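You operate a simulated robot arm through the tools that you are given. There is no shell and no other tool. Be economical: measure what you need, move in short steps, check, and stop when the job is done.

You are at the controls of a simulated two-armed robot. One attempt, no reset.

TASK
Sand the white slab's rough surface smooth, then wax it; hold it still for both.
Fine: cream sanding block, then the orange pad from the yellow tin; both laid back, tin shut.

Only the result counts: the job must be done as asked and must still hold three seconds after the hand-in. Knocking over, shifting, dropping, spilling or breaking anything else fails it.

THE ROBOT
Two 7-joint arms with two-finger parallel grippers on one trunk, on a base that drives. Base frame: it is fixed to the floor where the robot stands at the start and does not move with it; the origin is under the middle of the robot, x ahead of it, y to its left, z up. Units: m, degrees, N and s.
The left shoulder is at the start at [0.06, 0.144, 0.926], the right one opposite. Places, roughly: yellow tin lid [0.6, 0.3, 0.9]; yellow tin [0.7, 0.3, 0.9]; teal tin lid [0.8, 0, 0.9]; orange tin lid [0.8, 0.6, 0.9]; orange sanding block [1, -1.75, 1]; teal sanding block [0.75, 2, 1.25]. Payload 1.57 kg a hand.
The TCP of each hand is the grasp point between the finger pads, 0.03 m short of the fingertips. In the tool frame z runs along the fingers and y along their closing line. Largest opening 0.11 m; finger width 0.024, thickness 0.012; the body of the gripper, 0.048 by 0.112 m, starts 0.078 m behind the TCP.
Orientation is that of the tool frame in the base frame, as [roll, pitch, yaw] about the fixed x, y, z axes, in that order (R = Rz(yaw) Ry(pitch) Rx(roll)). With the fingers straight down and closing along the base's y, the tool's x points along the base's -x, its y along +y and its z along -z.

THE INTERFACE
- The arms move only by the tool send_rows. It takes "left_moves", "right_moves" or both (then of equal length, played together; a hand with none holds still); each is a list of rows, each a list of 7 numbers: the shift along the tool's x, y, z in m, then the turn, a rotation vector about the tool's x, y, z in rad, then the closure in counts, from 0 (fully open) to 255 (shut). In form: [[x, y, z, wx, wy, wz, grip], ...]. A call has 1 to 12 rows; each row is the pose to reach, as a shift and turn from the pose commanded when the call began, along the tool's axes at that moment. A row lasts 0.2 s, in which the tool goes at most 0.05 m and 8.6 degrees; a call with a longer step from one row to the next is refused whole, and so is a gripper value outside its range. Where a pose cannot be reached the arm comes as near as it can. A force on the tool above 50 N (or 10 N above the force at the start of the call, whichever is more), or a blocked arm, ends the call early, and 0.2 s more pass. Each finger travels about 0.045 m/s and halts on what it meets, pressing with about 29 N; the grip force reading is that of the motor and also rises with nothing between the fingers. The clock runs only during rows and for 0.2 s after the last one: add rows that repeat a pose to give the fingers time. The reply holds the time, the measured pose of the TCP, the force on the tool along the base axes, the opening and the grip force, in the units named above and with some noise.
- Cameras (640 x 400 px; columns grow to the right, rows downward): "scene" is now at [0.0491, 0.0065, 1.5385]; the picture's right is [0.06, -1.00, 0.00], its down [-0.73, -0.04, -0.69] and it looks along [0.68, 0.04, -0.73] (base axes); focal length 270 px, centre (320, 200). "left" rides on the left gripper at [0.07, -0.016, -0.141] in its tool frame; the picture's right is [0.23, 0.97, 0.00], its down [-0.85, 0.20, -0.48] and it looks along [-0.47, 0.11, 0.88] (tool axes); focal length 222 px, centre (320, 200). "right" rides on the right gripper at [0.07, 0.016, -0.141] in its tool frame; the picture's right is [-0.23, 0.97, 0.00], its down [-0.86, -0.20, -0.48] and it looks along [-0.47, -0.11, 0.88] (tool axes); focal length 222 px, centre (320, 200). There is no depth. A picture from a camera that has moved, and an enlarged one, comes with that camera's place and axes in the base frame and with its lens.
- snapshot(camera): a new picture of that camera. It takes no simulated time.
- slide_trunk(by): slides the trunk up (or, below 0, down) by that many m; the arms and the scene camera ride with it, the base frame stays. It gives what a move gives, with no picture.
- drive_base(legs): drives the robot by 1 to 6 legs, each [ahead, left, turn to the left] in m, m and degrees, along the robot's own axes; the way and the turn of a leg run together, so that a leg with both is an arc; at most 1.5 m and 180 degrees a leg. The arms and the cameras ride along, it lands a little off, and it stops where it bumps. It gives what a move gives.
- turn_head(pan, tilt): turns the head with the scene camera to pan (to the left, within 86 degrees either way) and tilt (down, from -29 to 69), counted from straight ahead of the robot. It gives what a move gives.
- inspect(camera, box): a new picture of the part [left, top, right, bottom] of that camera's present view, enlarged. It takes no simulated time.
- close_job(): hands the job in; it is judged then, once.

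Go step by step. Nothing tells you exact positions but the pictures and the camera data: compare them with the known pose of the tool, close in by small moves and look again before you grip or let go. The budget is 120 turns and 100 pictures, counting those below and the enlarged ones. Unless the task says otherwise, let go and move clear before handing in.

The tools are called after ">>>" as a command line: name --argument value ..., lists and objects as JSON in quotes. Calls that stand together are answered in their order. send_rows: Moves the arms, as the interface text tells. Its arguments: {"type":"object","properties":{"left_moves":{"type":"array","items":{"type":"array","items":{"type":"number"}}},"right_moves":{"type":"array","items":{"type":"array","items":{"type":"number"}}}},"required":[]} The other tools are called the same way: slide_trunk (by) slides the trunk up or down; drive_base (legs) drives the base; turn_head (pan, tilt) turns the head that bears the scene camera; snapshot (camera) takes a picture; inspect (camera, box) takes an enlarged picture of a part of a camera's view; close_job () hands the job in.

At the start:

```text
clock: 0.0
left_ee_pos: [0.4741, 0.3907, 1.0004]
left_tool_rot: [-180.0, 0.0, -179.9]
left_ft_force: [0.2, -0.4, -0.1]
left_gripper_width: 0.11
left_grasp_force: 0.1
right_ee_pos: [0.3895, 0.0144, 0.9992]
right_tool_rot: [179.9, -0.1, 180.0]
right_ft_force: [0.6, 0.3, -0.5]
right_gripper_width: 0.1096
right_grasp_force: 0.1
trunk travel left (down, up): [-0.525, 0.065]
robot x, y, heading: [0.0024, 0.0012, -0.0]
head pan, tilt: [3.5, 46.7]
```

scene: 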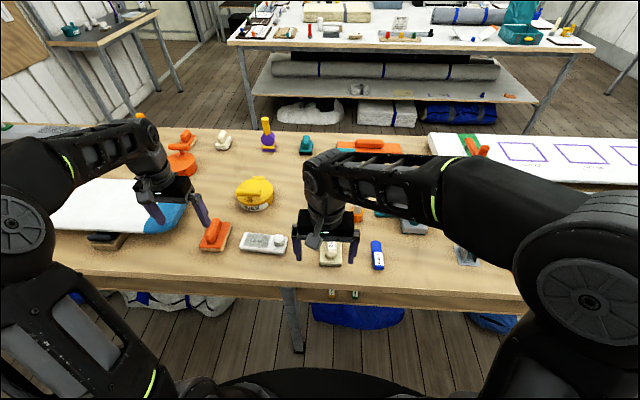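
right: 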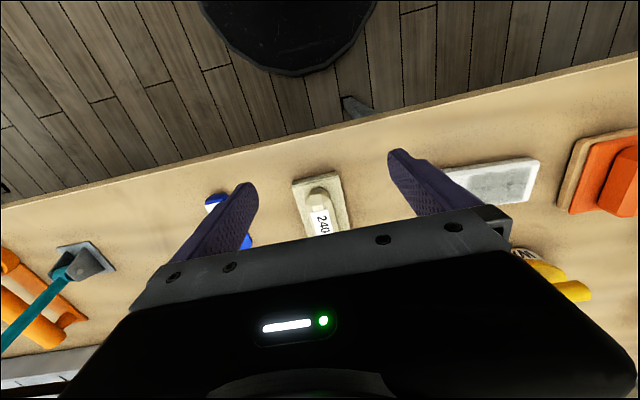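
left: 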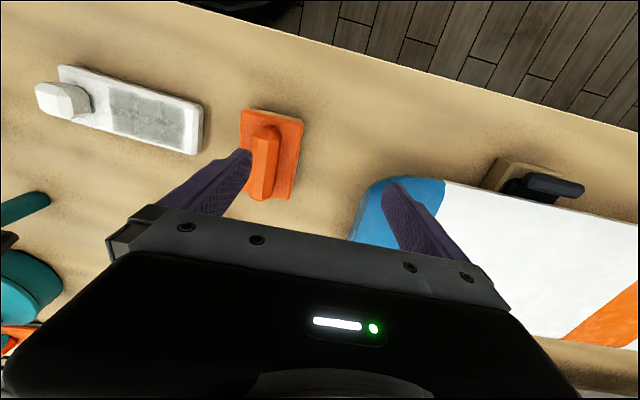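

I see a bench with a white slab (grey rough patch and a knob), a cream block marked 240 near the right hand, and a yellow tin. I'll zoom in to measure these.

>>> inspect --camera "scene" --box '[180, 160, 420, 310]'

>>> inspect --camera "scene" --box '[100, 100, 420, 300]'

>>> inspect --camera "right" --box '[180, 120, 640, 360]'

```text
2.67 times, centred on (300, 235) of scene
camera zoom: at [0.0491, 0.0065, 1.5385], right [0.06, -1.0, 0.0], down [-0.73, -0.04, -0.69], along [0.68, 0.04, -0.73], focal length 721 px, centre (373, 107)
```

zoom: 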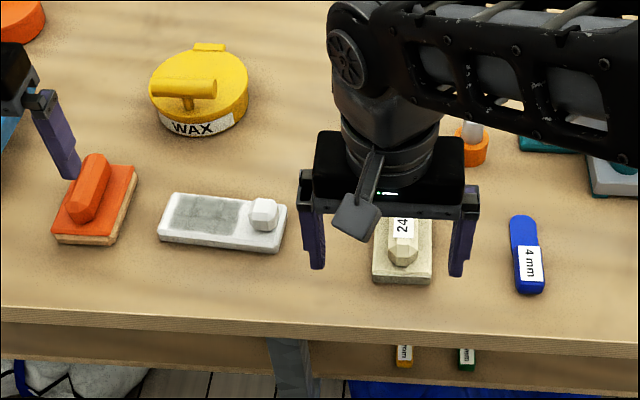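

```text
2.00 times, centred on (260, 200) of scene
camera zoom: at [0.0491, 0.0065, 1.5385], right [0.06, -1.0, 0.0], down [-0.73, -0.04, -0.69], along [0.68, 0.04, -0.73], focal length 541 px, centre (440, 200)
```

zoom: 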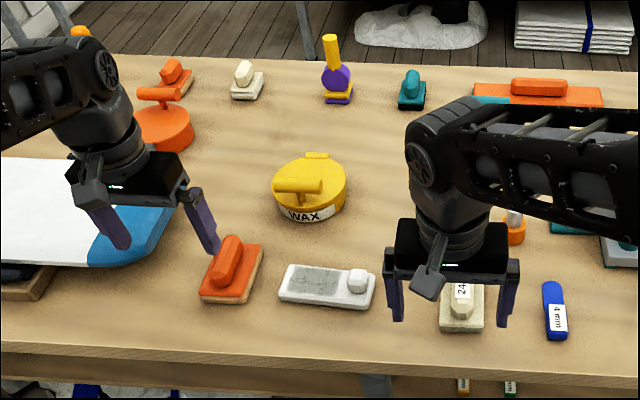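

```text
1.39 times, centred on (410, 240) of right
camera zoom: at [0.3201, 0.0287, 1.1409], right [0.23, 0.97, 0.0], down [0.86, -0.2, 0.48], along [0.47, -0.11, -0.88], focal length 309 px, centre (195, 144)
```

zoom: 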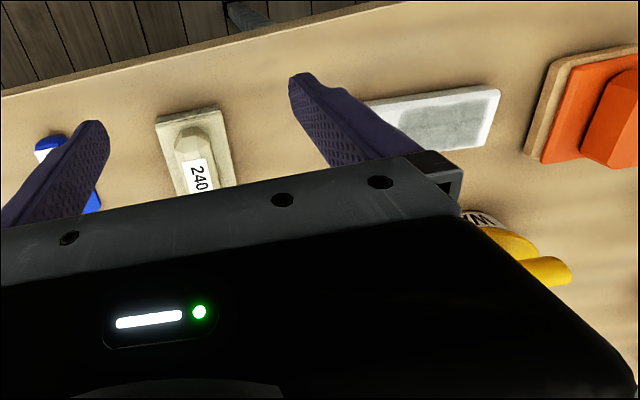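

The bench top works out near z ≈ 0.87, not 0.4, from intersecting the two cameras' rays. I'll look closely at the tin, the back row and the slab.

>>> inspect --camera "scene" --box '[225, 165, 285, 215]'

>>> inspect --camera "scene" --box '[130, 100, 330, 190]'

>>> inspect --camera "left" --box '[0, 40, 320, 240]'

>>> inspect --camera "scene" --box '[300, 120, 620, 290]'

```text
8.00 times, centred on (255, 190) of scene
camera zoom: at [0.0491, 0.0065, 1.5385], right [0.06, -1.0, 0.0], down [-0.73, -0.04, -0.69], along [0.68, 0.04, -0.73], focal length 2163 px, centre (840, 280)
```

zoom: 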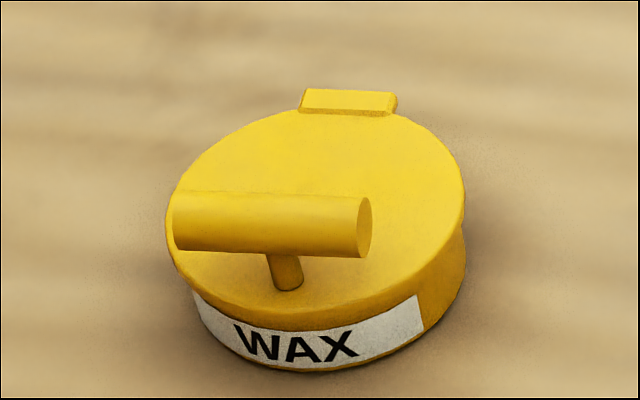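

```text
3.20 times, centred on (230, 145) of scene
camera zoom: at [0.0491, 0.0065, 1.5385], right [0.06, -1.0, 0.0], down [-0.73, -0.04, -0.69], along [0.68, 0.04, -0.73], focal length 865 px, centre (608, 376)
```

zoom: 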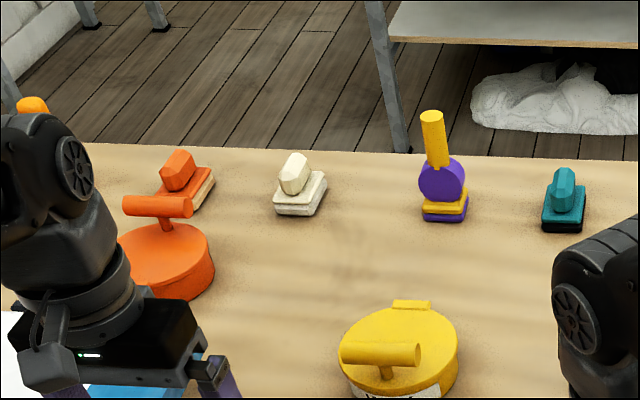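

```text
2.00 times, centred on (160, 140) of left
camera zoom: at [0.4033, 0.3755, 1.1411], right [-0.23, 0.97, 0.0], down [0.85, 0.2, 0.48], along [0.47, 0.11, -0.88], focal length 444 px, centre (640, 320)
```

zoom: 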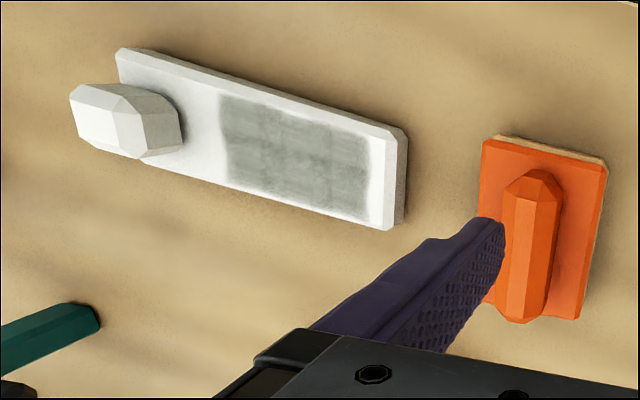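

```text
2.00 times, centred on (460, 205) of scene
camera zoom: at [0.0491, 0.0065, 1.5385], right [0.06, -1.0, 0.0], down [-0.73, -0.04, -0.69], along [0.68, 0.04, -0.73], focal length 541 px, centre (40, 190)
```

zoom: 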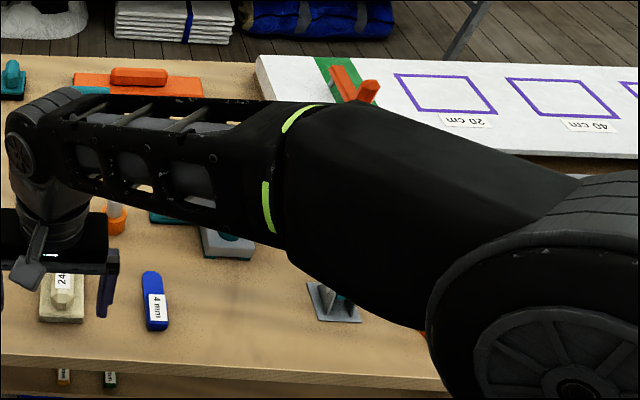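

The yellow tin's lid is hinged at the back, with a T-bar near the front; bar ≈ (0.62, 0.26), hinge x ≈ 0.73. Plan: the left hand works and the right hand holds the slab knob. First I'll clear the right hand and bring the left over the cream 240 block.

>>> send_rows --right_moves '[[0, -0.03, 0, 0, 0, -0.13, 0], [0, -0.06, 0, 0, 0, -0.26, 0], [0, -0.09, 0, 0, 0, -0.39, 0], [0, -0.12, 0, 0, 0, -0.52, 0], [0, -0.15, 0, 0, 0, -0.65, 0], [0, -0.17, 0, 0, 0, -0.78, 0], [0, -0.19, 0, 0, 0, -0.91, 0], [0, -0.2, 0, 0, 0, -1.04, 0], [0, -0.21, 0, 0, 0, -1.18, 0], [0, -0.22, 0, 0, 0, -1.31, 0], [0, -0.22, 0, 0, 0, -1.44, 0], [0, -0.22, 0, 0, 0, -1.571, 0]]' --left_moves '[[0, 0, 0, 0, 0, 0, 0], [0, -0.03, 0, 0, 0, 0, 0], [0, -0.06, 0, 0, 0, 0, 0], [0, -0.1, 0, 0, 0, 0, 0], [0, -0.14, 0, 0, 0, 0, 0], [0, -0.18, 0, 0, 0, 0, 0], [0, -0.22, 0, 0, 0, 0, 0], [0, -0.26, 0, 0, 0, 0, 0], [0, -0.3, 0, 0, 0, 0, 0], [0.01, -0.34, 0, 0, 0, 0, 0], [0.02, -0.375, 0, 0, 0, 0, 0], [0.02, -0.39, 0, 0, 0, 0, 0]]'

>>> snapshot --camera "left"

>>> snapshot --camera "scene"

```text
clock: 2.6
left_ee_pos: [0.4543, 0.0012, 0.9999]
left_tool_rot: [-180.0, 0.1, -180.0]
left_ft_force: [-0.4, -0.5, -0.4]
left_gripper_width: 0.11
left_grasp_force: 0.1
right_ee_pos: [0.3902, -0.2051, 1.0003]
right_tool_rot: [-180.0, 0.1, -89.9]
right_ft_force: [0.2, -0.3, 0.5]
right_gripper_width: 0.1101
right_grasp_force: 0.1
trunk travel left (down, up): [-0.525, 0.065]
robot x, y, heading: [-0.0018, 0.0009, 0.1]
head pan, tilt: [3.5, 46.7]
```

```text
89 pictures are left
camera left: at [0.3842, -0.0143, 1.1412], right [-0.23, 0.97, 0.0], down [0.85, 0.2, 0.48], along [0.47, 0.11, -0.88], focal length 222 px, centre (320, 200)
```

left: 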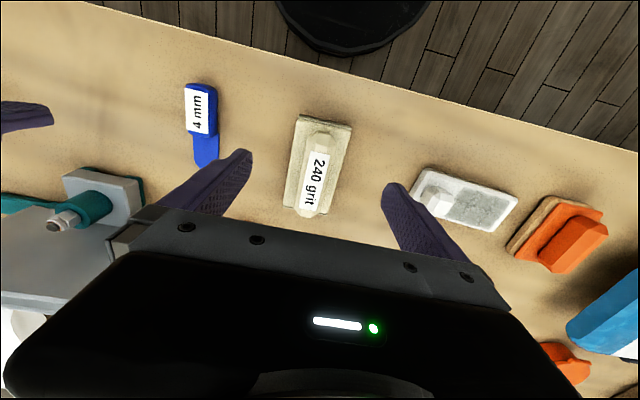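

```text
88 pictures are left
camera scene: at [0.0492, 0.0062, 1.5385], right [0.06, -1.0, 0.0], down [-0.73, -0.04, -0.69], along [0.68, 0.04, -0.73], focal length 270 px, centre (320, 200)
```

scene: 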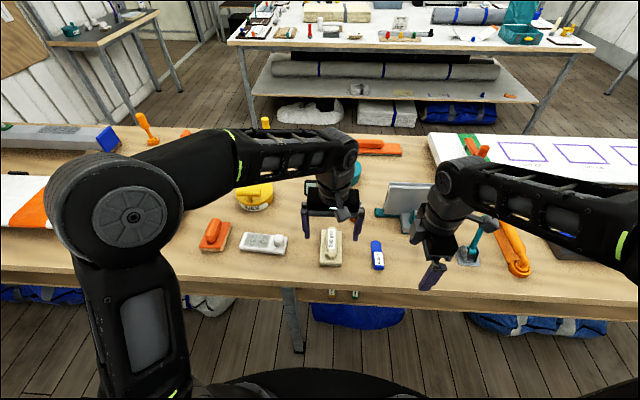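

The block is longer than I thought, running along x. I'll zoom in to fix its handle.

>>> inspect --camera "left" --box '[240, 90, 400, 230]'

>>> inspect --camera "scene" --box '[220, 200, 390, 290]'

```text
2.86 times, centred on (320, 160) of left
camera zoom: at [0.3842, -0.0143, 1.1412], right [-0.23, 0.97, 0.0], down [0.85, 0.2, 0.48], along [0.47, 0.11, -0.88], focal length 635 px, centre (320, 314)
```

zoom: 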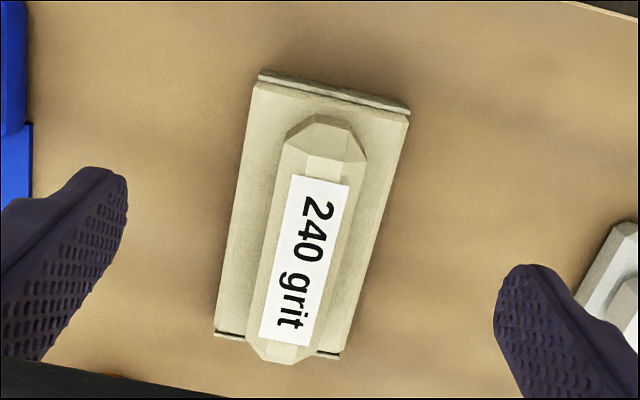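

```text
3.76 times, centred on (305, 245) of scene
camera zoom: at [0.0492, 0.0062, 1.5385], right [0.06, -1.0, 0.0], down [-0.73, -0.04, -0.69], along [0.68, 0.04, -0.73], focal length 1018 px, centre (376, 31)
```

zoom: 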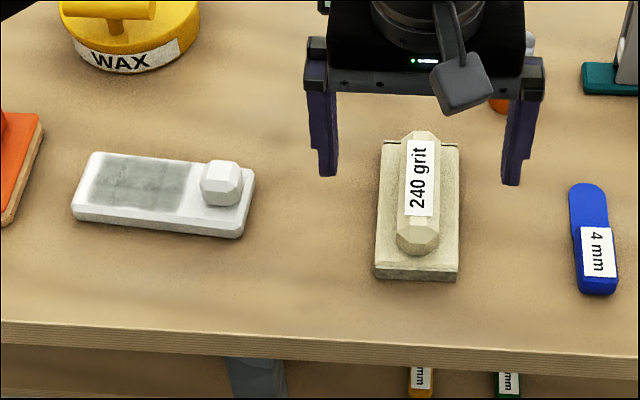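

Handle centre is at about (0.477, 0.001), aligned with x and topping out near z ≈ 0.91. I'll descend over it.

>>> send_rows --left_moves '[[-0.01, 0, 0.015, 0, 0, 0, 60], [-0.023, 0, 0.03, 0, 0, 0, 90], [-0.023, 0, 0.05, 0, 0, 0, 110], [-0.023, 0, 0.06, 0, 0, 0, 110], [-0.023, 0, 0.065, 0, 0, 0, 110], [-0.023, 0, 0.065, 0, 0, 0, 110]]'

>>> inspect --camera "left" --box '[220, 60, 420, 220]'

>>> inspect --camera "scene" --box '[270, 200, 390, 280]'

```text
clock: 4.0
left_ee_pos: [0.4772, 0.0001, 0.9342]
left_tool_rot: [-180.0, 0.0, 180.0]
left_ft_force: [-0.3, -0.2, 0.1]
left_gripper_width: 0.0625
left_grasp_force: 0.0
right_ee_pos: [0.3903, -0.2056, 1.0]
right_tool_rot: [180.0, 0.1, -90.0]
right_ft_force: [0.0, 0.0, -0.1]
right_gripper_width: 0.1101
right_grasp_force: 0.2
trunk travel left (down, up): [-0.525, 0.065]
robot x, y, heading: [-0.0018, 0.0001, -0.0]
head pan, tilt: [3.5, 46.7]
```

```text
2.50 times, centred on (320, 140) of left
camera zoom: at [0.4062, -0.0145, 1.0762], right [-0.23, 0.97, 0.0], down [0.85, 0.2, 0.48], along [0.47, 0.11, -0.88], focal length 555 px, centre (320, 350)
```

zoom: 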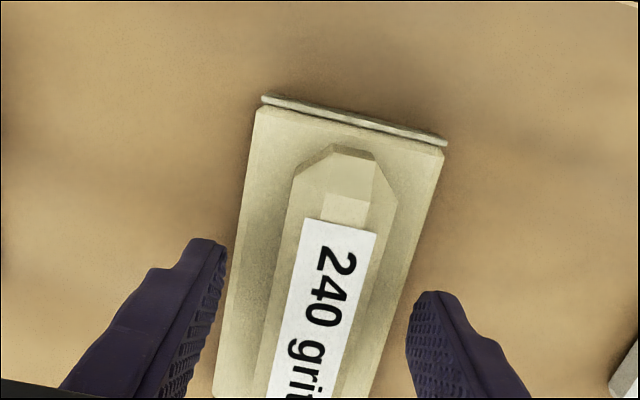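

```text
5.00 times, centred on (330, 240) of scene
camera zoom: at [0.0491, 0.0064, 1.5385], right [0.06, -1.0, 0.0], down [-0.73, -0.04, -0.69], along [0.68, 0.04, -0.73], focal length 1352 px, centre (270, 0)
```

zoom: 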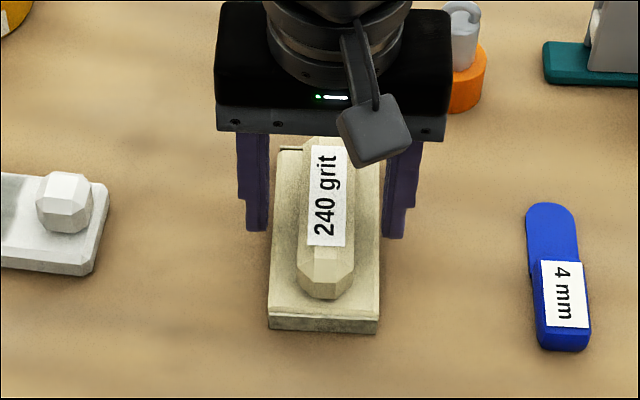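

Centred over the handle. I'll narrow the opening and lower gently to the plate.

>>> send_rows --left_moves '[[0, 0, 0, 0, 0, 0, 145], [0, 0, 0.003, 0, 0, 0, 145], [0, 0, 0.006, 0, 0, 0, 145], [0, 0, 0.009, 0, 0, 0, 145]]'

>>> inspect --camera "scene" --box '[270, 200, 390, 280]'

```text
clock: 5.0
left_ee_pos: [0.4774, 0.0003, 0.9271]
left_tool_rot: [-179.9, 0.0, 179.9]
left_ft_force: [-0.8, 1.8, 6.7]
left_gripper_width: 0.0475
left_grasp_force: 0.0
right_ee_pos: [0.3895, -0.205, 1.0007]
right_tool_rot: [179.9, 0.0, -90.1]
right_ft_force: [-0.3, 0.5, 0.2]
right_gripper_width: 0.11
right_grasp_force: 0.0
trunk travel left (down, up): [-0.525, 0.065]
robot x, y, heading: [-0.0008, 0.0017, -0.3]
head pan, tilt: [3.5, 46.7]
```

```text
5.00 times, centred on (330, 240) of scene
camera zoom: at [0.0484, 0.0065, 1.5387], right [0.06, -1.0, 0.0], down [-0.73, -0.05, -0.69], along [0.68, 0.04, -0.73], focal length 1352 px, centre (270, 0)
```

zoom: 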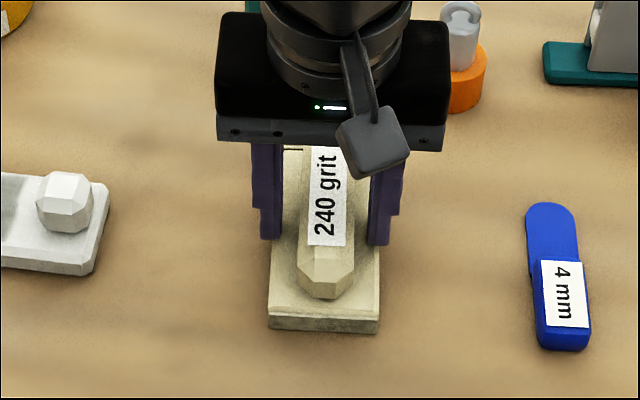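

Fingertips touch the plate top at z ≈ 0.897. I'll back off 1.5 mm, close on the handle and lift.

>>> send_rows --left_moves '[[0, 0, -0.003, 0, 0, 0, 145], [0, 0, -0.003, 0, 0, 0, 255], [0, 0, -0.003, 0, 0, 0, 255], [0, 0, -0.003, 0, 0, 0, 255], [0, 0, -0.003, 0, 0, 0, 255], [0, 0, -0.003, 0, 0, 0, 255]]'

>>> send_rows --left_moves '[[0, 0, -0.01, 0, 0, 0, 255], [0, 0, -0.03, 0, 0, 0, 255], [0, 0, -0.06, 0, 0, 0, 255], [0, 0, -0.09, 0, 0, 0, 255], [0, 0, -0.09, 0, 0, 0, 255]]'

>>> snapshot --camera "scene"

>>> snapshot --camera "right"

```text
clock: 6.4
left_ee_pos: [0.4769, 0.0015, 0.9293]
left_tool_rot: [-180.0, 0.0, -180.0]
left_ft_force: [-0.2, -0.3, 0.3]
left_gripper_width: 0.0294
left_grasp_force: 29.2
right_ee_pos: [0.3899, -0.2048, 1.0005]
right_tool_rot: [180.0, 0.1, -89.9]
right_ft_force: [-0.2, -0.4, -0.1]
right_gripper_width: 0.1101
right_grasp_force: 0.1
trunk travel left (down, up): [-0.525, 0.065]
robot x, y, heading: [0.0009, -0.002, 0.1]
head pan, tilt: [3.5, 46.7]
```

```text
clock: 7.6
left_ee_pos: [0.478, 0.0007, 1.0194]
left_tool_rot: [-179.9, 0.0, -180.0]
left_ft_force: [-0.4, 0.3, -1.6]
left_gripper_width: 0.0297
left_grasp_force: 28.4
right_ee_pos: [0.3904, -0.2049, 1.0006]
right_tool_rot: [179.9, 0.2, -90.0]
right_ft_force: [0.7, 0.2, -0.7]
right_gripper_width: 0.1101
right_grasp_force: 0.1
trunk travel left (down, up): [-0.525, 0.065]
robot x, y, heading: [0.0002, -0.0017, 0.1]
head pan, tilt: [3.5, 46.7]
```

```text
82 pictures are left
camera scene: at [0.0494, 0.0064, 1.5385], right [0.06, -1.0, 0.0], down [-0.73, -0.04, -0.69], along [0.68, 0.04, -0.73], focal length 270 px, centre (320, 200)
```

scene: 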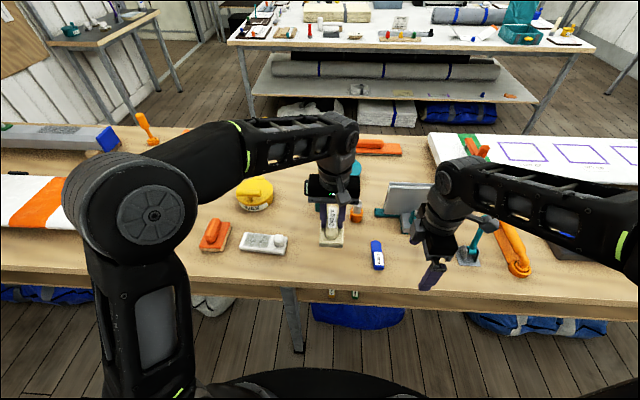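

```text
81 pictures are left
camera right: at [0.374, -0.2771, 1.1407], right [-0.97, 0.23, 0.0], down [0.2, 0.85, 0.48], along [0.11, 0.47, -0.88], focal length 222 px, centre (320, 200)
```

right: 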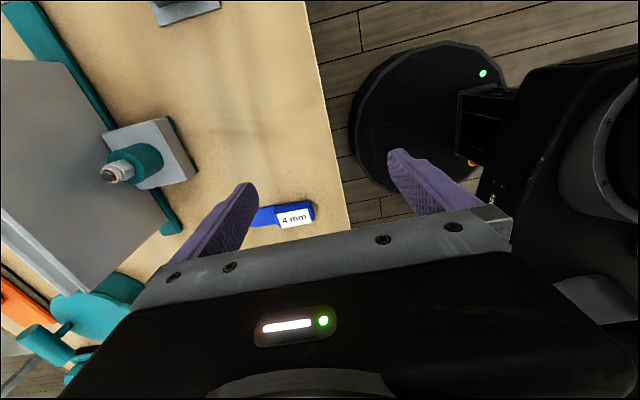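

The block is held. The left will park beyond the slab while the right moves in, tilted 30°, above the knob at about (0.473, 0.146).

>>> send_rows --left_moves '[[0, 0.04, 0, 0, 0, 0, 255], [0, 0.08, -0.01, 0, 0, 0, 255], [0, 0.12, -0.01, 0, 0, 0, 255], [0, 0.16, -0.01, 0, 0, 0, 255], [0, 0.2, -0.01, 0, 0, 0, 255], [0, 0.24, -0.01, 0, 0, 0, 255], [0, 0.28, -0.01, 0, 0, 0, 255], [0, 0.32, -0.01, 0, 0, 0, 255], [0, 0.35, -0.01, 0, 0, 0, 255], [0, 0.36, -0.01, 0, 0, 0, 255], [0, 0.36, -0.01, 0, 0, 0, 255], [0, 0.36, -0.01, 0, 0, 0, 255]]' --right_moves '[[0, 0, 0, 0, 0, 0, 0], [-0.02, 0, -0.005, 0, -0.05, 0, 0], [-0.05, 0, -0.01, 0, -0.1, 0, 0], [-0.08, 0, -0.015, 0, -0.15, 0, 0], [-0.11, 0, -0.02, 0, -0.2, 0, 0], [-0.14, 0, -0.025, 0, -0.25, 0, 0], [-0.17, -0.01, -0.03, 0, -0.3, 0, 0], [-0.2, -0.03, -0.03, 0, -0.35, 0, 0], [-0.23, -0.05, -0.03, 0, -0.4, 0, 0], [-0.26, -0.07, -0.03, 0, -0.45, 0, 0], [-0.28, -0.083, -0.03, 0, -0.5, 0, 0], [-0.29, -0.083, -0.03, 0, -0.524, 0, 0]]'

>>> snapshot --camera "right"

>>> snapshot --camera "scene"

```text
clock: 10.2
left_ee_pos: [0.4759, 0.3618, 1.0279]
left_tool_rot: [179.9, 0.0, 180.0]
left_ft_force: [0.1, -0.2, -1.5]
left_gripper_width: 0.0295
left_grasp_force: 28.7
right_ee_pos: [0.4735, 0.0847, 1.0299]
right_tool_rot: [-179.9, 30.2, -90.1]
right_ft_force: [-0.3, -0.8, 0.3]
right_gripper_width: 0.1099
right_grasp_force: 0.1
trunk travel left (down, up): [-0.525, 0.065]
robot x, y, heading: [0.001, 0.0003, 0.0]
head pan, tilt: [3.5, 46.7]
```

```text
80 pictures are left
camera right: at [0.4572, -0.0481, 1.1167], right [-0.97, 0.2, 0.11], down [0.2, 0.5, 0.84], along [0.11, 0.84, -0.53], focal length 222 px, centre (320, 200)
```

right: 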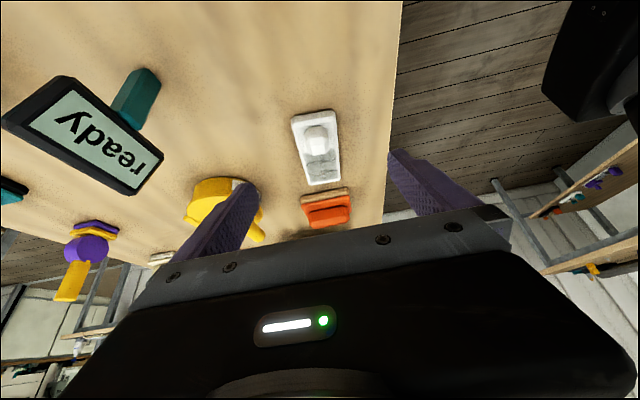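

```text
79 pictures are left
camera scene: at [0.0492, 0.0067, 1.5385], right [0.06, -1.0, 0.0], down [-0.73, -0.05, -0.69], along [0.68, 0.04, -0.73], focal length 270 px, centre (320, 200)
```

scene: 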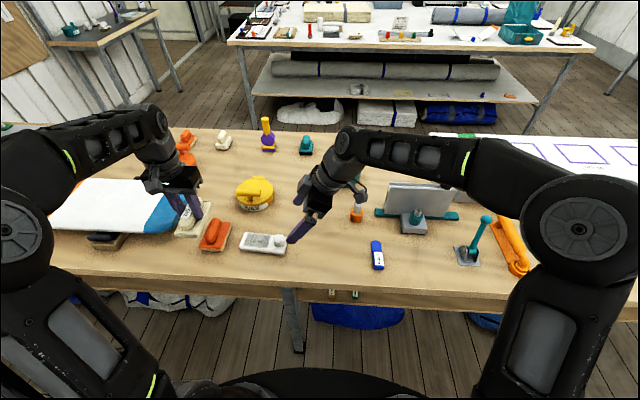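

>>> inspect --camera "right" --box '[270, 95, 370, 195]'

>>> inspect --camera "right" --box '[0, 60, 200, 200]'

>>> inspect --camera "scene" --box '[220, 190, 330, 270]'

```text
4.00 times, centred on (320, 145) of right
camera zoom: at [0.4572, -0.0481, 1.1167], right [-0.97, 0.2, 0.11], down [0.2, 0.5, 0.84], along [0.11, 0.84, -0.53], focal length 888 px, centre (320, 420)
```

zoom: 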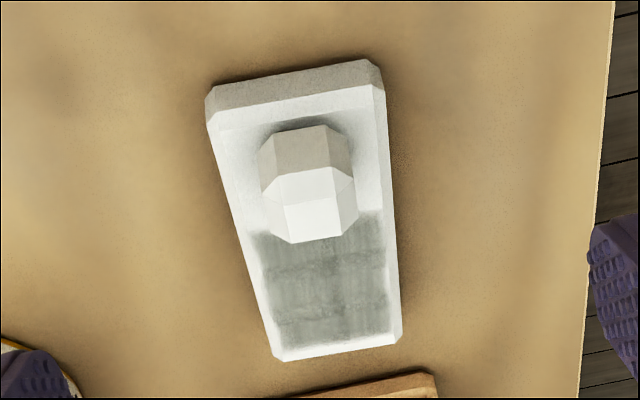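

```text
2.86 times, centred on (100, 130) of right
camera zoom: at [0.4572, -0.0481, 1.1167], right [-0.97, 0.2, 0.11], down [0.2, 0.5, 0.84], along [0.11, 0.84, -0.53], focal length 635 px, centre (949, 400)
```

zoom: 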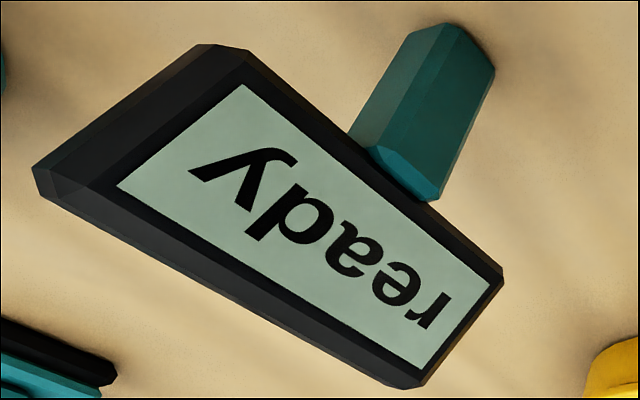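

```text
5.00 times, centred on (275, 230) of scene
camera zoom: at [0.0492, 0.0067, 1.5385], right [0.06, -1.0, 0.0], down [-0.73, -0.05, -0.69], along [0.68, 0.04, -0.73], focal length 1352 px, centre (545, 50)
```

zoom: 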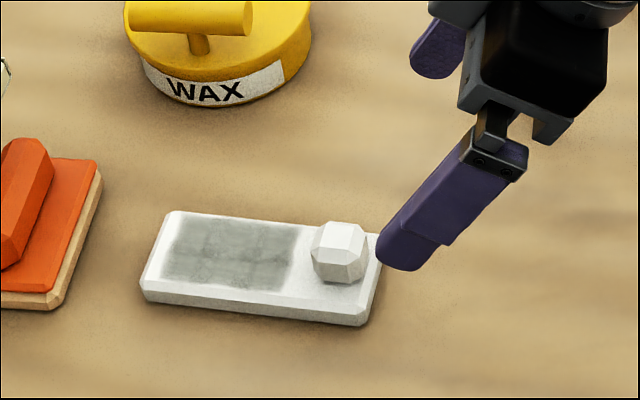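

The display reads "ready". Knob is at (0.4775, 0.149) and the slab is turned about −5°, so I'll align the right hand to it and close in above the knob.

>>> send_rows --right_moves '[[0.003, 0, 0.02, 0.015, 0, 0.027, 60], [0.006, 0, 0.04, 0.03, 0, 0.054, 90], [0.0098, 0, 0.06, 0.046, 0, 0.08, 100], [0.0098, 0, 0.066, 0.046, 0, 0.08, 100], [0.0098, 0, 0.066, 0.046, 0, 0.08, 100]]'

>>> inspect --camera "right" --box '[220, 80, 420, 220]'

>>> inspect --camera "scene" --box '[220, 190, 330, 270]'

```text
clock: 11.4
left_ee_pos: [0.4767, 0.361, 1.0281]
left_tool_rot: [180.0, 0.0, -180.0]
left_ft_force: [1.0, -0.4, -1.0]
left_gripper_width: 0.0294
left_grasp_force: 28.6
right_ee_pos: [0.4734, 0.1082, 0.9676]
right_tool_rot: [180.0, 30.1, -95.3]
right_ft_force: [0.3, 0.8, -0.5]
right_gripper_width: 0.067
right_grasp_force: 0.1
trunk travel left (down, up): [-0.525, 0.065]
robot x, y, heading: [-0.0029, 0.0004, 0.0]
head pan, tilt: [3.5, 46.7]
```

```text
2.86 times, centred on (320, 150) of right
camera zoom: at [0.445, -0.0216, 1.0548], right [-0.95, 0.29, 0.11], down [0.24, 0.48, 0.84], along [0.19, 0.83, -0.53], focal length 635 px, centre (320, 343)
```

zoom: 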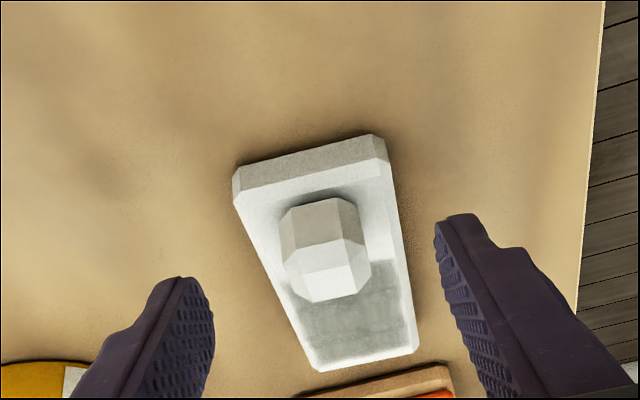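

```text
5.00 times, centred on (275, 230) of scene
camera zoom: at [0.0492, 0.0066, 1.5385], right [0.06, -1.0, 0.0], down [-0.73, -0.05, -0.69], along [0.68, 0.04, -0.73], focal length 1352 px, centre (545, 50)
```

zoom: 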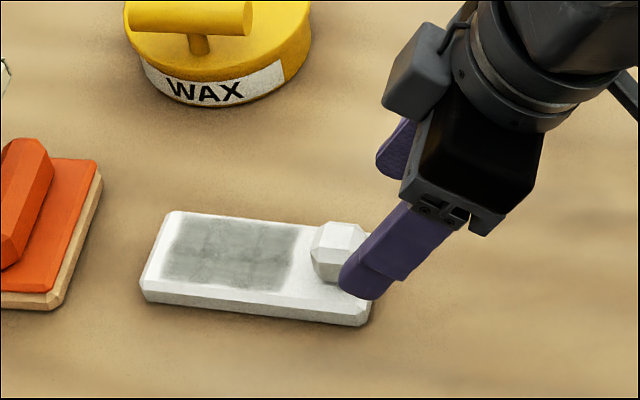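

>>> send_rows --right_moves '[[0, -0.0015, 0.015, 0, 0, 0, 100], [-0.001, -0.0015, 0.03, 0, 0, 0, 100], [-0.001, -0.0015, 0.04, 0, 0, 0, 100], [-0.001, -0.0015, 0.044, 0, 0, 0, 100], [-0.001, -0.0015, 0.047, 0, 0, 0, 100], [-0.001, -0.0015, 0.047, 0, 0, 0, 100]]'

>>> inspect --camera "right" --box '[220, 80, 420, 220]'

>>> inspect --camera "scene" --box '[230, 205, 320, 265]'

```text
clock: 12.8
left_ee_pos: [0.4765, 0.361, 1.028]
left_tool_rot: [-179.9, -0.1, -180.0]
left_ft_force: [0.1, -0.7, -1.1]
left_gripper_width: 0.0297
left_grasp_force: 28.6
right_ee_pos: [0.4771, 0.1331, 0.9271]
right_tool_rot: [-180.0, 30.1, -95.3]
right_ft_force: [-0.6, 1.2, -0.4]
right_gripper_width: 0.0671
right_grasp_force: 0.1
trunk travel left (down, up): [-0.525, 0.065]
robot x, y, heading: [0.0018, 0.0022, -0.0]
head pan, tilt: [3.5, 46.7]
```

```text
2.86 times, centred on (320, 150) of right
camera zoom: at [0.4488, 0.0024, 1.0148], right [-0.95, 0.28, 0.11], down [0.24, 0.48, 0.84], along [0.19, 0.83, -0.53], focal length 635 px, centre (320, 343)
```

zoom: 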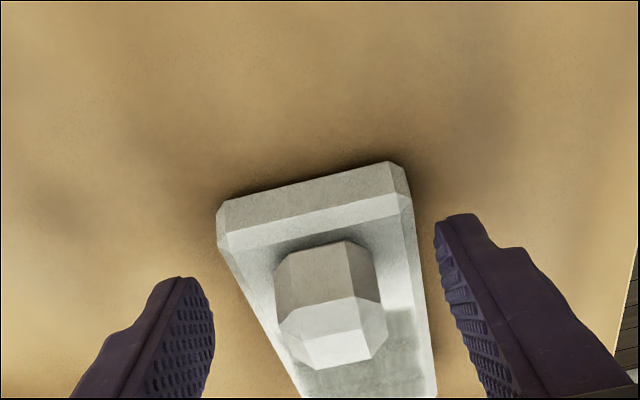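

```text
6.67 times, centred on (275, 235) of scene
camera zoom: at [0.0492, 0.0066, 1.5385], right [0.06, -1.0, 0.0], down [-0.73, -0.05, -0.69], along [0.68, 0.04, -0.73], focal length 1803 px, centre (620, -33)
```

zoom: 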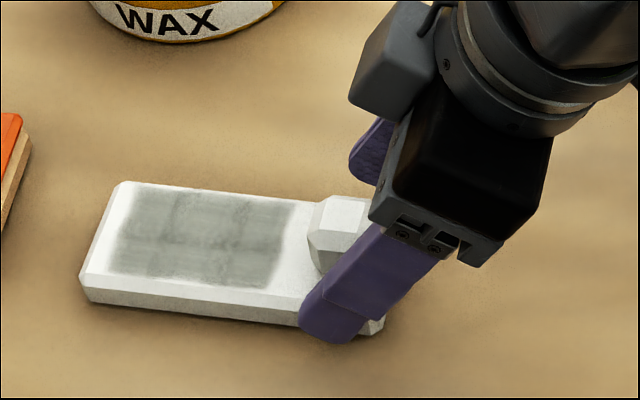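

Fingers straddle the knob. I'll close on it.

>>> send_rows --right_moves '[[0, 0, 0.002, 0, 0, 0, 140], [0, 0, 0.002, 0, 0, 0, 160], [0, 0, 0.002, 0, 0, 0, 180], [0, 0, 0.002, 0, 0, 0, 200], [0, 0, 0.002, 0, 0, 0, 255], [0, 0, 0.002, 0, 0, 0, 255], [0, 0, 0.002, 0, 0, 0, 255]]'

>>> inspect --camera "scene" --box '[230, 205, 320, 265]'

>>> inspect --camera "right" --box '[220, 80, 420, 220]'

```text
clock: 14.4
left_ee_pos: [0.4762, 0.3614, 1.0283]
left_tool_rot: [-180.0, 0.0, -179.9]
left_ft_force: [-0.2, 0.1, -0.9]
left_gripper_width: 0.0293
left_grasp_force: 29.1
right_ee_pos: [0.4766, 0.133, 0.9267]
right_tool_rot: [-179.8, 30.2, -95.1]
right_ft_force: [1.0, -1.0, 9.6]
right_gripper_width: 0.054
right_grasp_force: 28.7
trunk travel left (down, up): [-0.525, 0.065]
robot x, y, heading: [-0.0015, 0.0005, -0.1]
head pan, tilt: [3.5, 46.7]
```

```text
6.67 times, centred on (275, 235) of scene
camera zoom: at [0.0486, 0.0063, 1.5386], right [0.06, -1.0, 0.0], down [-0.73, -0.04, -0.69], along [0.68, 0.04, -0.73], focal length 1803 px, centre (620, -33)
```

zoom: 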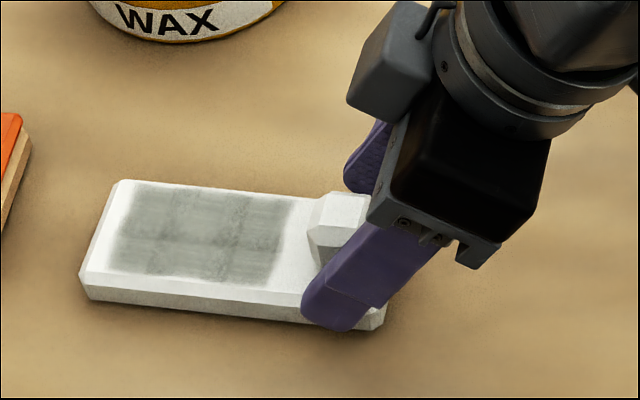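

```text
2.86 times, centred on (320, 150) of right
camera zoom: at [0.4486, 0.0031, 1.0135], right [-0.95, 0.29, 0.11], down [0.24, 0.48, 0.84], along [0.19, 0.83, -0.53], focal length 635 px, centre (320, 343)
```

zoom: 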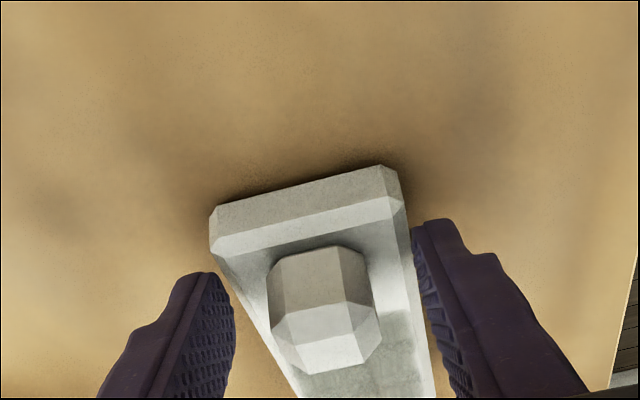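

The fingers caught the slab's edges (0.054 wide), not the knob. I'll reopen, raise 11 mm and re-grip on the knob.

>>> send_rows --right_moves '[[0, 0, 0, 0, 0, 0, 100], [0, 0, 0, 0, 0, 0, 100], [-0.0055, 0, -0.0095, 0, 0, 0, 100], [-0.0055, 0, -0.0095, 0, 0, 0, 150], [-0.0055, 0, -0.0095, 0, 0, 0, 170], [-0.0055, 0, -0.0095, 0, 0, 0, 190], [-0.0055, 0, -0.0095, 0, 0, 0, 255], [-0.0055, 0, -0.0095, 0, 0, 0, 255], [-0.0055, 0, -0.0095, 0, 0, 0, 255]]'

>>> inspect --camera "scene" --box '[230, 205, 320, 265]'

>>> inspect --camera "right" --box '[220, 80, 420, 220]'

```text
clock: 16.4
left_ee_pos: [0.4767, 0.3613, 1.0292]
left_tool_rot: [-180.0, -0.1, -179.9]
left_ft_force: [0.3, -0.2, -2.2]
left_gripper_width: 0.0293
left_grasp_force: 28.8
right_ee_pos: [0.4781, 0.1341, 0.9375]
right_tool_rot: [-180.0, 30.1, -95.2]
right_ft_force: [-1.1, -0.3, 1.1]
right_gripper_width: 0.0268
right_grasp_force: 29.7
trunk travel left (down, up): [-0.525, 0.065]
robot x, y, heading: [-0.0028, 0.0006, -0.0]
head pan, tilt: [3.5, 46.7]
```

```text
6.67 times, centred on (275, 235) of scene
camera zoom: at [0.0491, 0.0066, 1.5386], right [0.06, -1.0, 0.0], down [-0.73, -0.05, -0.69], along [0.68, 0.04, -0.73], focal length 1803 px, centre (620, -33)
```

zoom: 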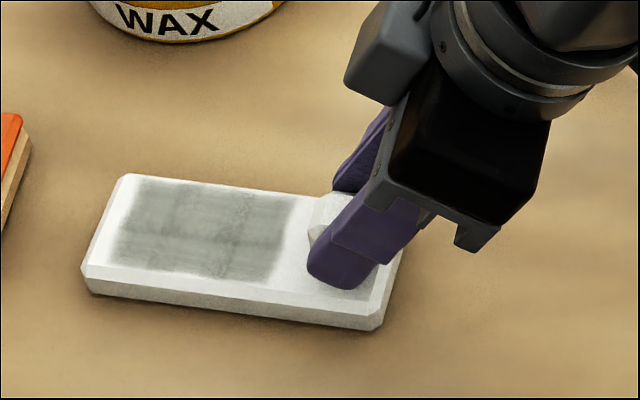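

```text
2.86 times, centred on (320, 150) of right
camera zoom: at [0.4488, 0.0031, 1.0241], right [-0.95, 0.29, 0.11], down [0.24, 0.48, 0.84], along [0.19, 0.83, -0.53], focal length 635 px, centre (320, 343)
```

zoom: 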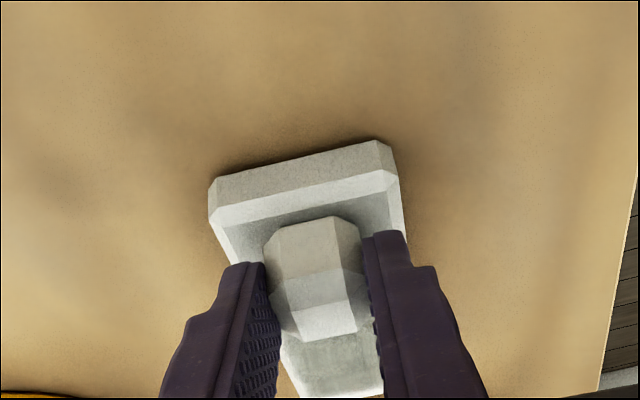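

The knob is gripped (27 mm). Now I'll bring the sanding block above the patch, aligned with the slab, and check clearances.

>>> send_rows --left_moves '[[0, -0.03, 0, 0, 0, 0.03, 255], [-0.002, -0.06, 0, 0, 0, 0.06, 255], [-0.005, -0.1, 0, 0, 0, 0.09, 255], [-0.005, -0.135, 0, 0, 0, 0.09, 255], [-0.005, -0.135, 0.02, 0, 0, 0.09, 255], [-0.005, -0.135, 0.04, 0, 0, 0.09, 255], [-0.005, -0.135, 0.055, 0, 0, 0.09, 255], [-0.005, -0.135, 0.055, 0, 0, 0.09, 255]]'

>>> inspect --camera "scene" --box '[210, 150, 370, 270]'

>>> snapshot --camera "right"

>>> snapshot --camera "left"

```text
clock: 18.2
left_ee_pos: [0.4817, 0.2264, 0.9729]
left_tool_rot: [-180.0, 0.0, 175.0]
left_ft_force: [0.6, -0.4, -1.7]
left_gripper_width: 0.0296
left_grasp_force: 29.2
right_ee_pos: [0.478, 0.134, 0.9368]
right_tool_rot: [-180.0, 30.1, -95.3]
right_ft_force: [-0.2, 0.5, 3.1]
right_gripper_width: 0.0266
right_grasp_force: 29.5
trunk travel left (down, up): [-0.525, 0.065]
robot x, y, heading: [0.0034, -0.0012, 0.0]
head pan, tilt: [3.5, 46.7]
```

```text
3.33 times, centred on (290, 210) of scene
camera zoom: at [0.049, 0.0065, 1.5386], right [0.06, -1.0, 0.0], down [-0.73, -0.04, -0.69], along [0.68, 0.04, -0.73], focal length 901 px, centre (420, 167)
```

zoom: 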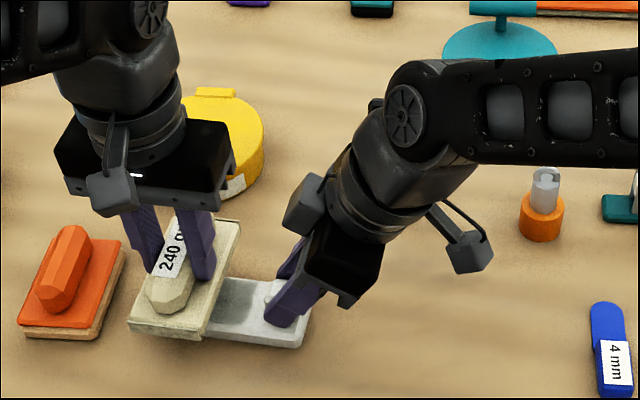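

```text
66 pictures are left
camera right: at [0.4487, 0.003, 1.0241], right [-0.95, 0.29, 0.11], down [0.24, 0.48, 0.84], along [0.19, 0.83, -0.53], focal length 222 px, centre (320, 200)
```

right: 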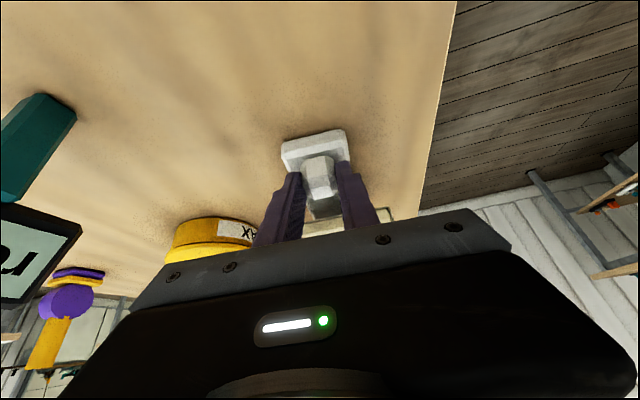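

```text
65 pictures are left
camera left: at [0.4098, 0.217, 1.1147], right [-0.14, 0.99, 0.0], down [0.87, 0.12, 0.48], along [0.47, 0.07, -0.88], focal length 222 px, centre (320, 200)
```

left: 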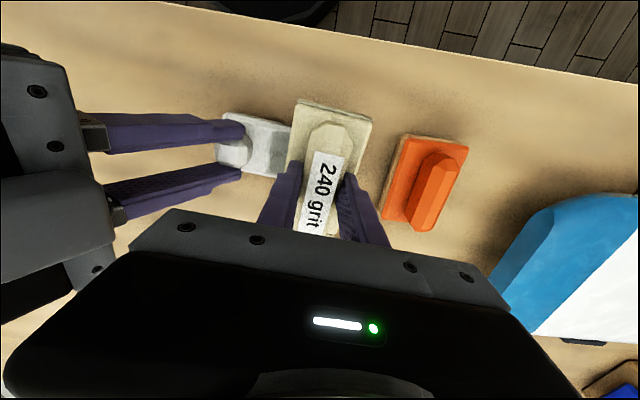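

Clearances look fine. I'll lower the block onto the patch gently.

>>> send_rows --left_moves '[[0, -0.015, 0.01, 0, 0, 0, 255], [0, -0.015, 0.018, 0, 0, 0, 255], [0, -0.015, 0.022, 0, 0, 0, 255], [0, -0.015, 0.025, 0, 0, 0, 255], [0, -0.015, 0.027, 0, 0, 0, 255]]'

>>> inspect --camera "scene" --box '[210, 150, 370, 270]'

```text
clock: 19.4
left_ee_pos: [0.4815, 0.2107, 0.9494]
left_tool_rot: [180.0, 0.2, 174.8]
left_ft_force: [-5.5, -0.5, 20.0]
left_gripper_width: 0.0292
left_grasp_force: 28.6
right_ee_pos: [0.4767, 0.1349, 0.936]
right_tool_rot: [180.0, 30.1, -95.3]
right_ft_force: [6.6, 4.7, -5.5]
right_gripper_width: 0.0266
right_grasp_force: 29.1
trunk travel left (down, up): [-0.525, 0.065]
robot x, y, heading: [0.0025, 0.0003, -0.0]
head pan, tilt: [3.5, 46.7]
```

```text
3.33 times, centred on (290, 210) of scene
camera zoom: at [0.0482, 0.0066, 1.5388], right [0.06, -1.0, 0.0], down [-0.73, -0.05, -0.69], along [0.68, 0.04, -0.73], focal length 901 px, centre (420, 167)
```

zoom: 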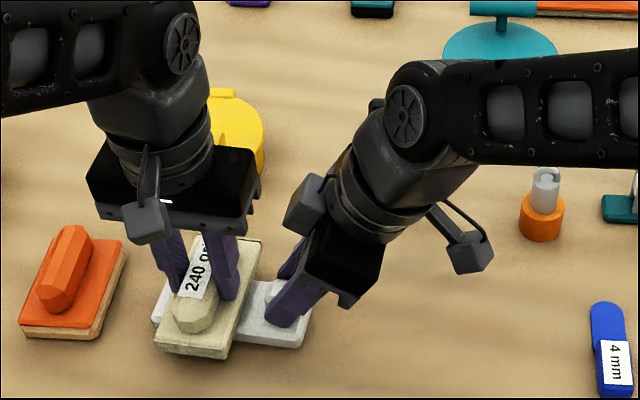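

In contact at about 20 N. I'll start sanding strokes along the slab with slightly reduced pressure.

>>> send_rows --left_moves '[[0, 0.008, -0.001, 0, 0, 0, 255], [0, 0.016, -0.001, 0, 0, 0, 255], [0, 0.022, -0.001, 0, 0, 0, 255], [0, 0.014, -0.001, 0, 0, 0, 255], [0, 0.006, -0.001, 0, 0, 0, 255], [0, -0.002, -0.001, 0, 0, 0, 255], [0, -0.009, -0.001, 0, 0, 0, 255], [0, -0.002, -0.001, 0, 0, 0, 255], [0, 0.006, -0.001, 0, 0, 0, 255], [0, 0.014, -0.001, 0, 0, 0, 255], [0, 0.022, -0.001, 0, 0, 0, 255], [0, 0.014, -0.001, 0, 0, 0, 255]]'

>>> inspect --camera "scene" --box '[210, 150, 370, 270]'

>>> snapshot --camera "right"

```text
clock: 22.0
left_ee_pos: [0.4826, 0.2285, 0.9478]
left_tool_rot: [179.7, 0.2, 175.1]
left_ft_force: [5.0, 5.6, 21.9]
left_gripper_width: 0.0295
left_grasp_force: 28.8
right_ee_pos: [0.4769, 0.1341, 0.9383]
right_tool_rot: [-179.9, 29.9, -95.2]
right_ft_force: [-2.1, 2.6, -1.5]
right_gripper_width: 0.0268
right_grasp_force: 28.5
trunk travel left (down, up): [-0.525, 0.065]
robot x, y, heading: [0.0008, -0.0005, -0.2]
head pan, tilt: [3.5, 46.7]
```

```text
3.33 times, centred on (290, 210) of scene
camera zoom: at [0.0482, 0.0067, 1.5387], right [0.06, -1.0, 0.0], down [-0.73, -0.05, -0.69], along [0.68, 0.04, -0.73], focal length 901 px, centre (420, 167)
```

zoom: 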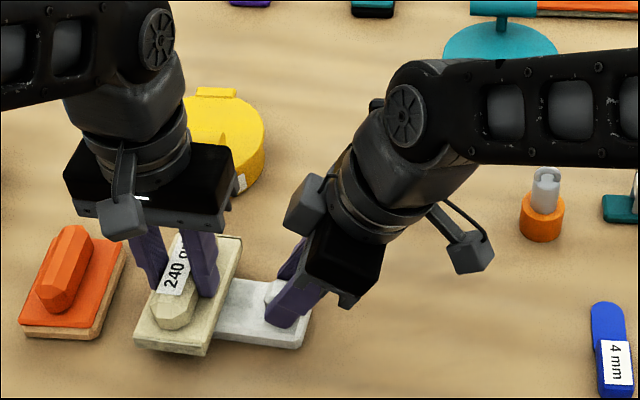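

```text
62 pictures are left
camera right: at [0.4481, 0.0029, 1.0247], right [-0.95, 0.28, 0.11], down [0.24, 0.48, 0.84], along [0.18, 0.83, -0.53], focal length 222 px, centre (320, 200)
```

right: 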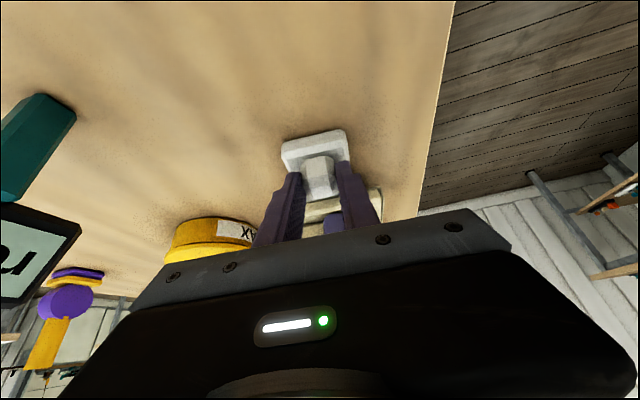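

The grey is already fading where exposed. One more set of strokes, then I'll lift and look.

>>> send_rows --left_moves '[[0.006, 0.006, 0, 0, 0, 0, 255], [0.006, 0, 0, 0, 0, 0, 255], [0.006, -0.01, 0, 0, 0, 0, 255], [0.006, -0.02, 0, 0, 0, 0, 255], [-0.006, -0.022, 0, 0, 0, 0, 255], [-0.006, -0.012, 0, 0, 0, 0, 255], [-0.006, 0, 0, 0, 0, 0, 255], [-0.006, 0.008, 0, 0, 0, 0, 255], [0, 0, 0, 0, 0, 0, 255], [0, -0.01, 0, 0, 0, 0, 255], [0, -0.02, 0, 0, 0, 0, 255], [0, -0.01, 0, 0, 0, 0, 255]]'

>>> send_rows --left_moves '[[0, 0.005, -0.02, 0, 0, 0, 255], [0, 0.02, -0.05, 0, 0, 0, 255], [0, 0.06, -0.08, 0, 0, 0, 255], [0, 0.1, -0.08, 0, 0, 0, 255], [0, 0.14, -0.08, 0, 0, 0, 255]]'

>>> inspect --camera "scene" --box '[230, 205, 320, 265]'

```text
clock: 24.6
left_ee_pos: [0.479, 0.2122, 0.9477]
left_tool_rot: [-179.9, 0.1, 174.6]
left_ft_force: [-2.1, -10.1, 15.6]
left_gripper_width: 0.0293
left_grasp_force: 29.0
right_ee_pos: [0.4759, 0.1341, 0.9385]
right_tool_rot: [-179.9, 30.2, -95.2]
right_ft_force: [-1.9, 8.4, -1.7]
right_gripper_width: 0.0268
right_grasp_force: 29.4
trunk travel left (down, up): [-0.525, 0.065]
robot x, y, heading: [-0.0007, -0.0008, 0.4]
head pan, tilt: [3.5, 46.7]
```

```text
clock: 25.8
left_ee_pos: [0.493, 0.3543, 1.0303]
left_tool_rot: [180.0, 0.0, 174.8]
left_ft_force: [-0.3, -0.2, -1.1]
left_gripper_width: 0.0294
left_grasp_force: 29.3
right_ee_pos: [0.4776, 0.1341, 0.9375]
right_tool_rot: [-179.9, 30.1, -95.3]
right_ft_force: [2.8, 0.4, 8.7]
right_gripper_width: 0.0266
right_grasp_force: 28.6
trunk travel left (down, up): [-0.525, 0.065]
robot x, y, heading: [0.0029, 0.001, 0.2]
head pan, tilt: [3.5, 46.7]
```

```text
6.67 times, centred on (275, 235) of scene
camera zoom: at [0.0489, 0.0064, 1.5386], right [0.06, -1.0, 0.0], down [-0.73, -0.04, -0.69], along [0.68, 0.04, -0.73], focal length 1803 px, centre (620, -33)
```

zoom: 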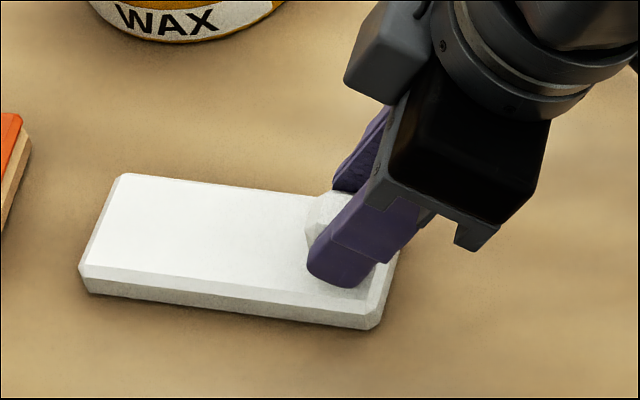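

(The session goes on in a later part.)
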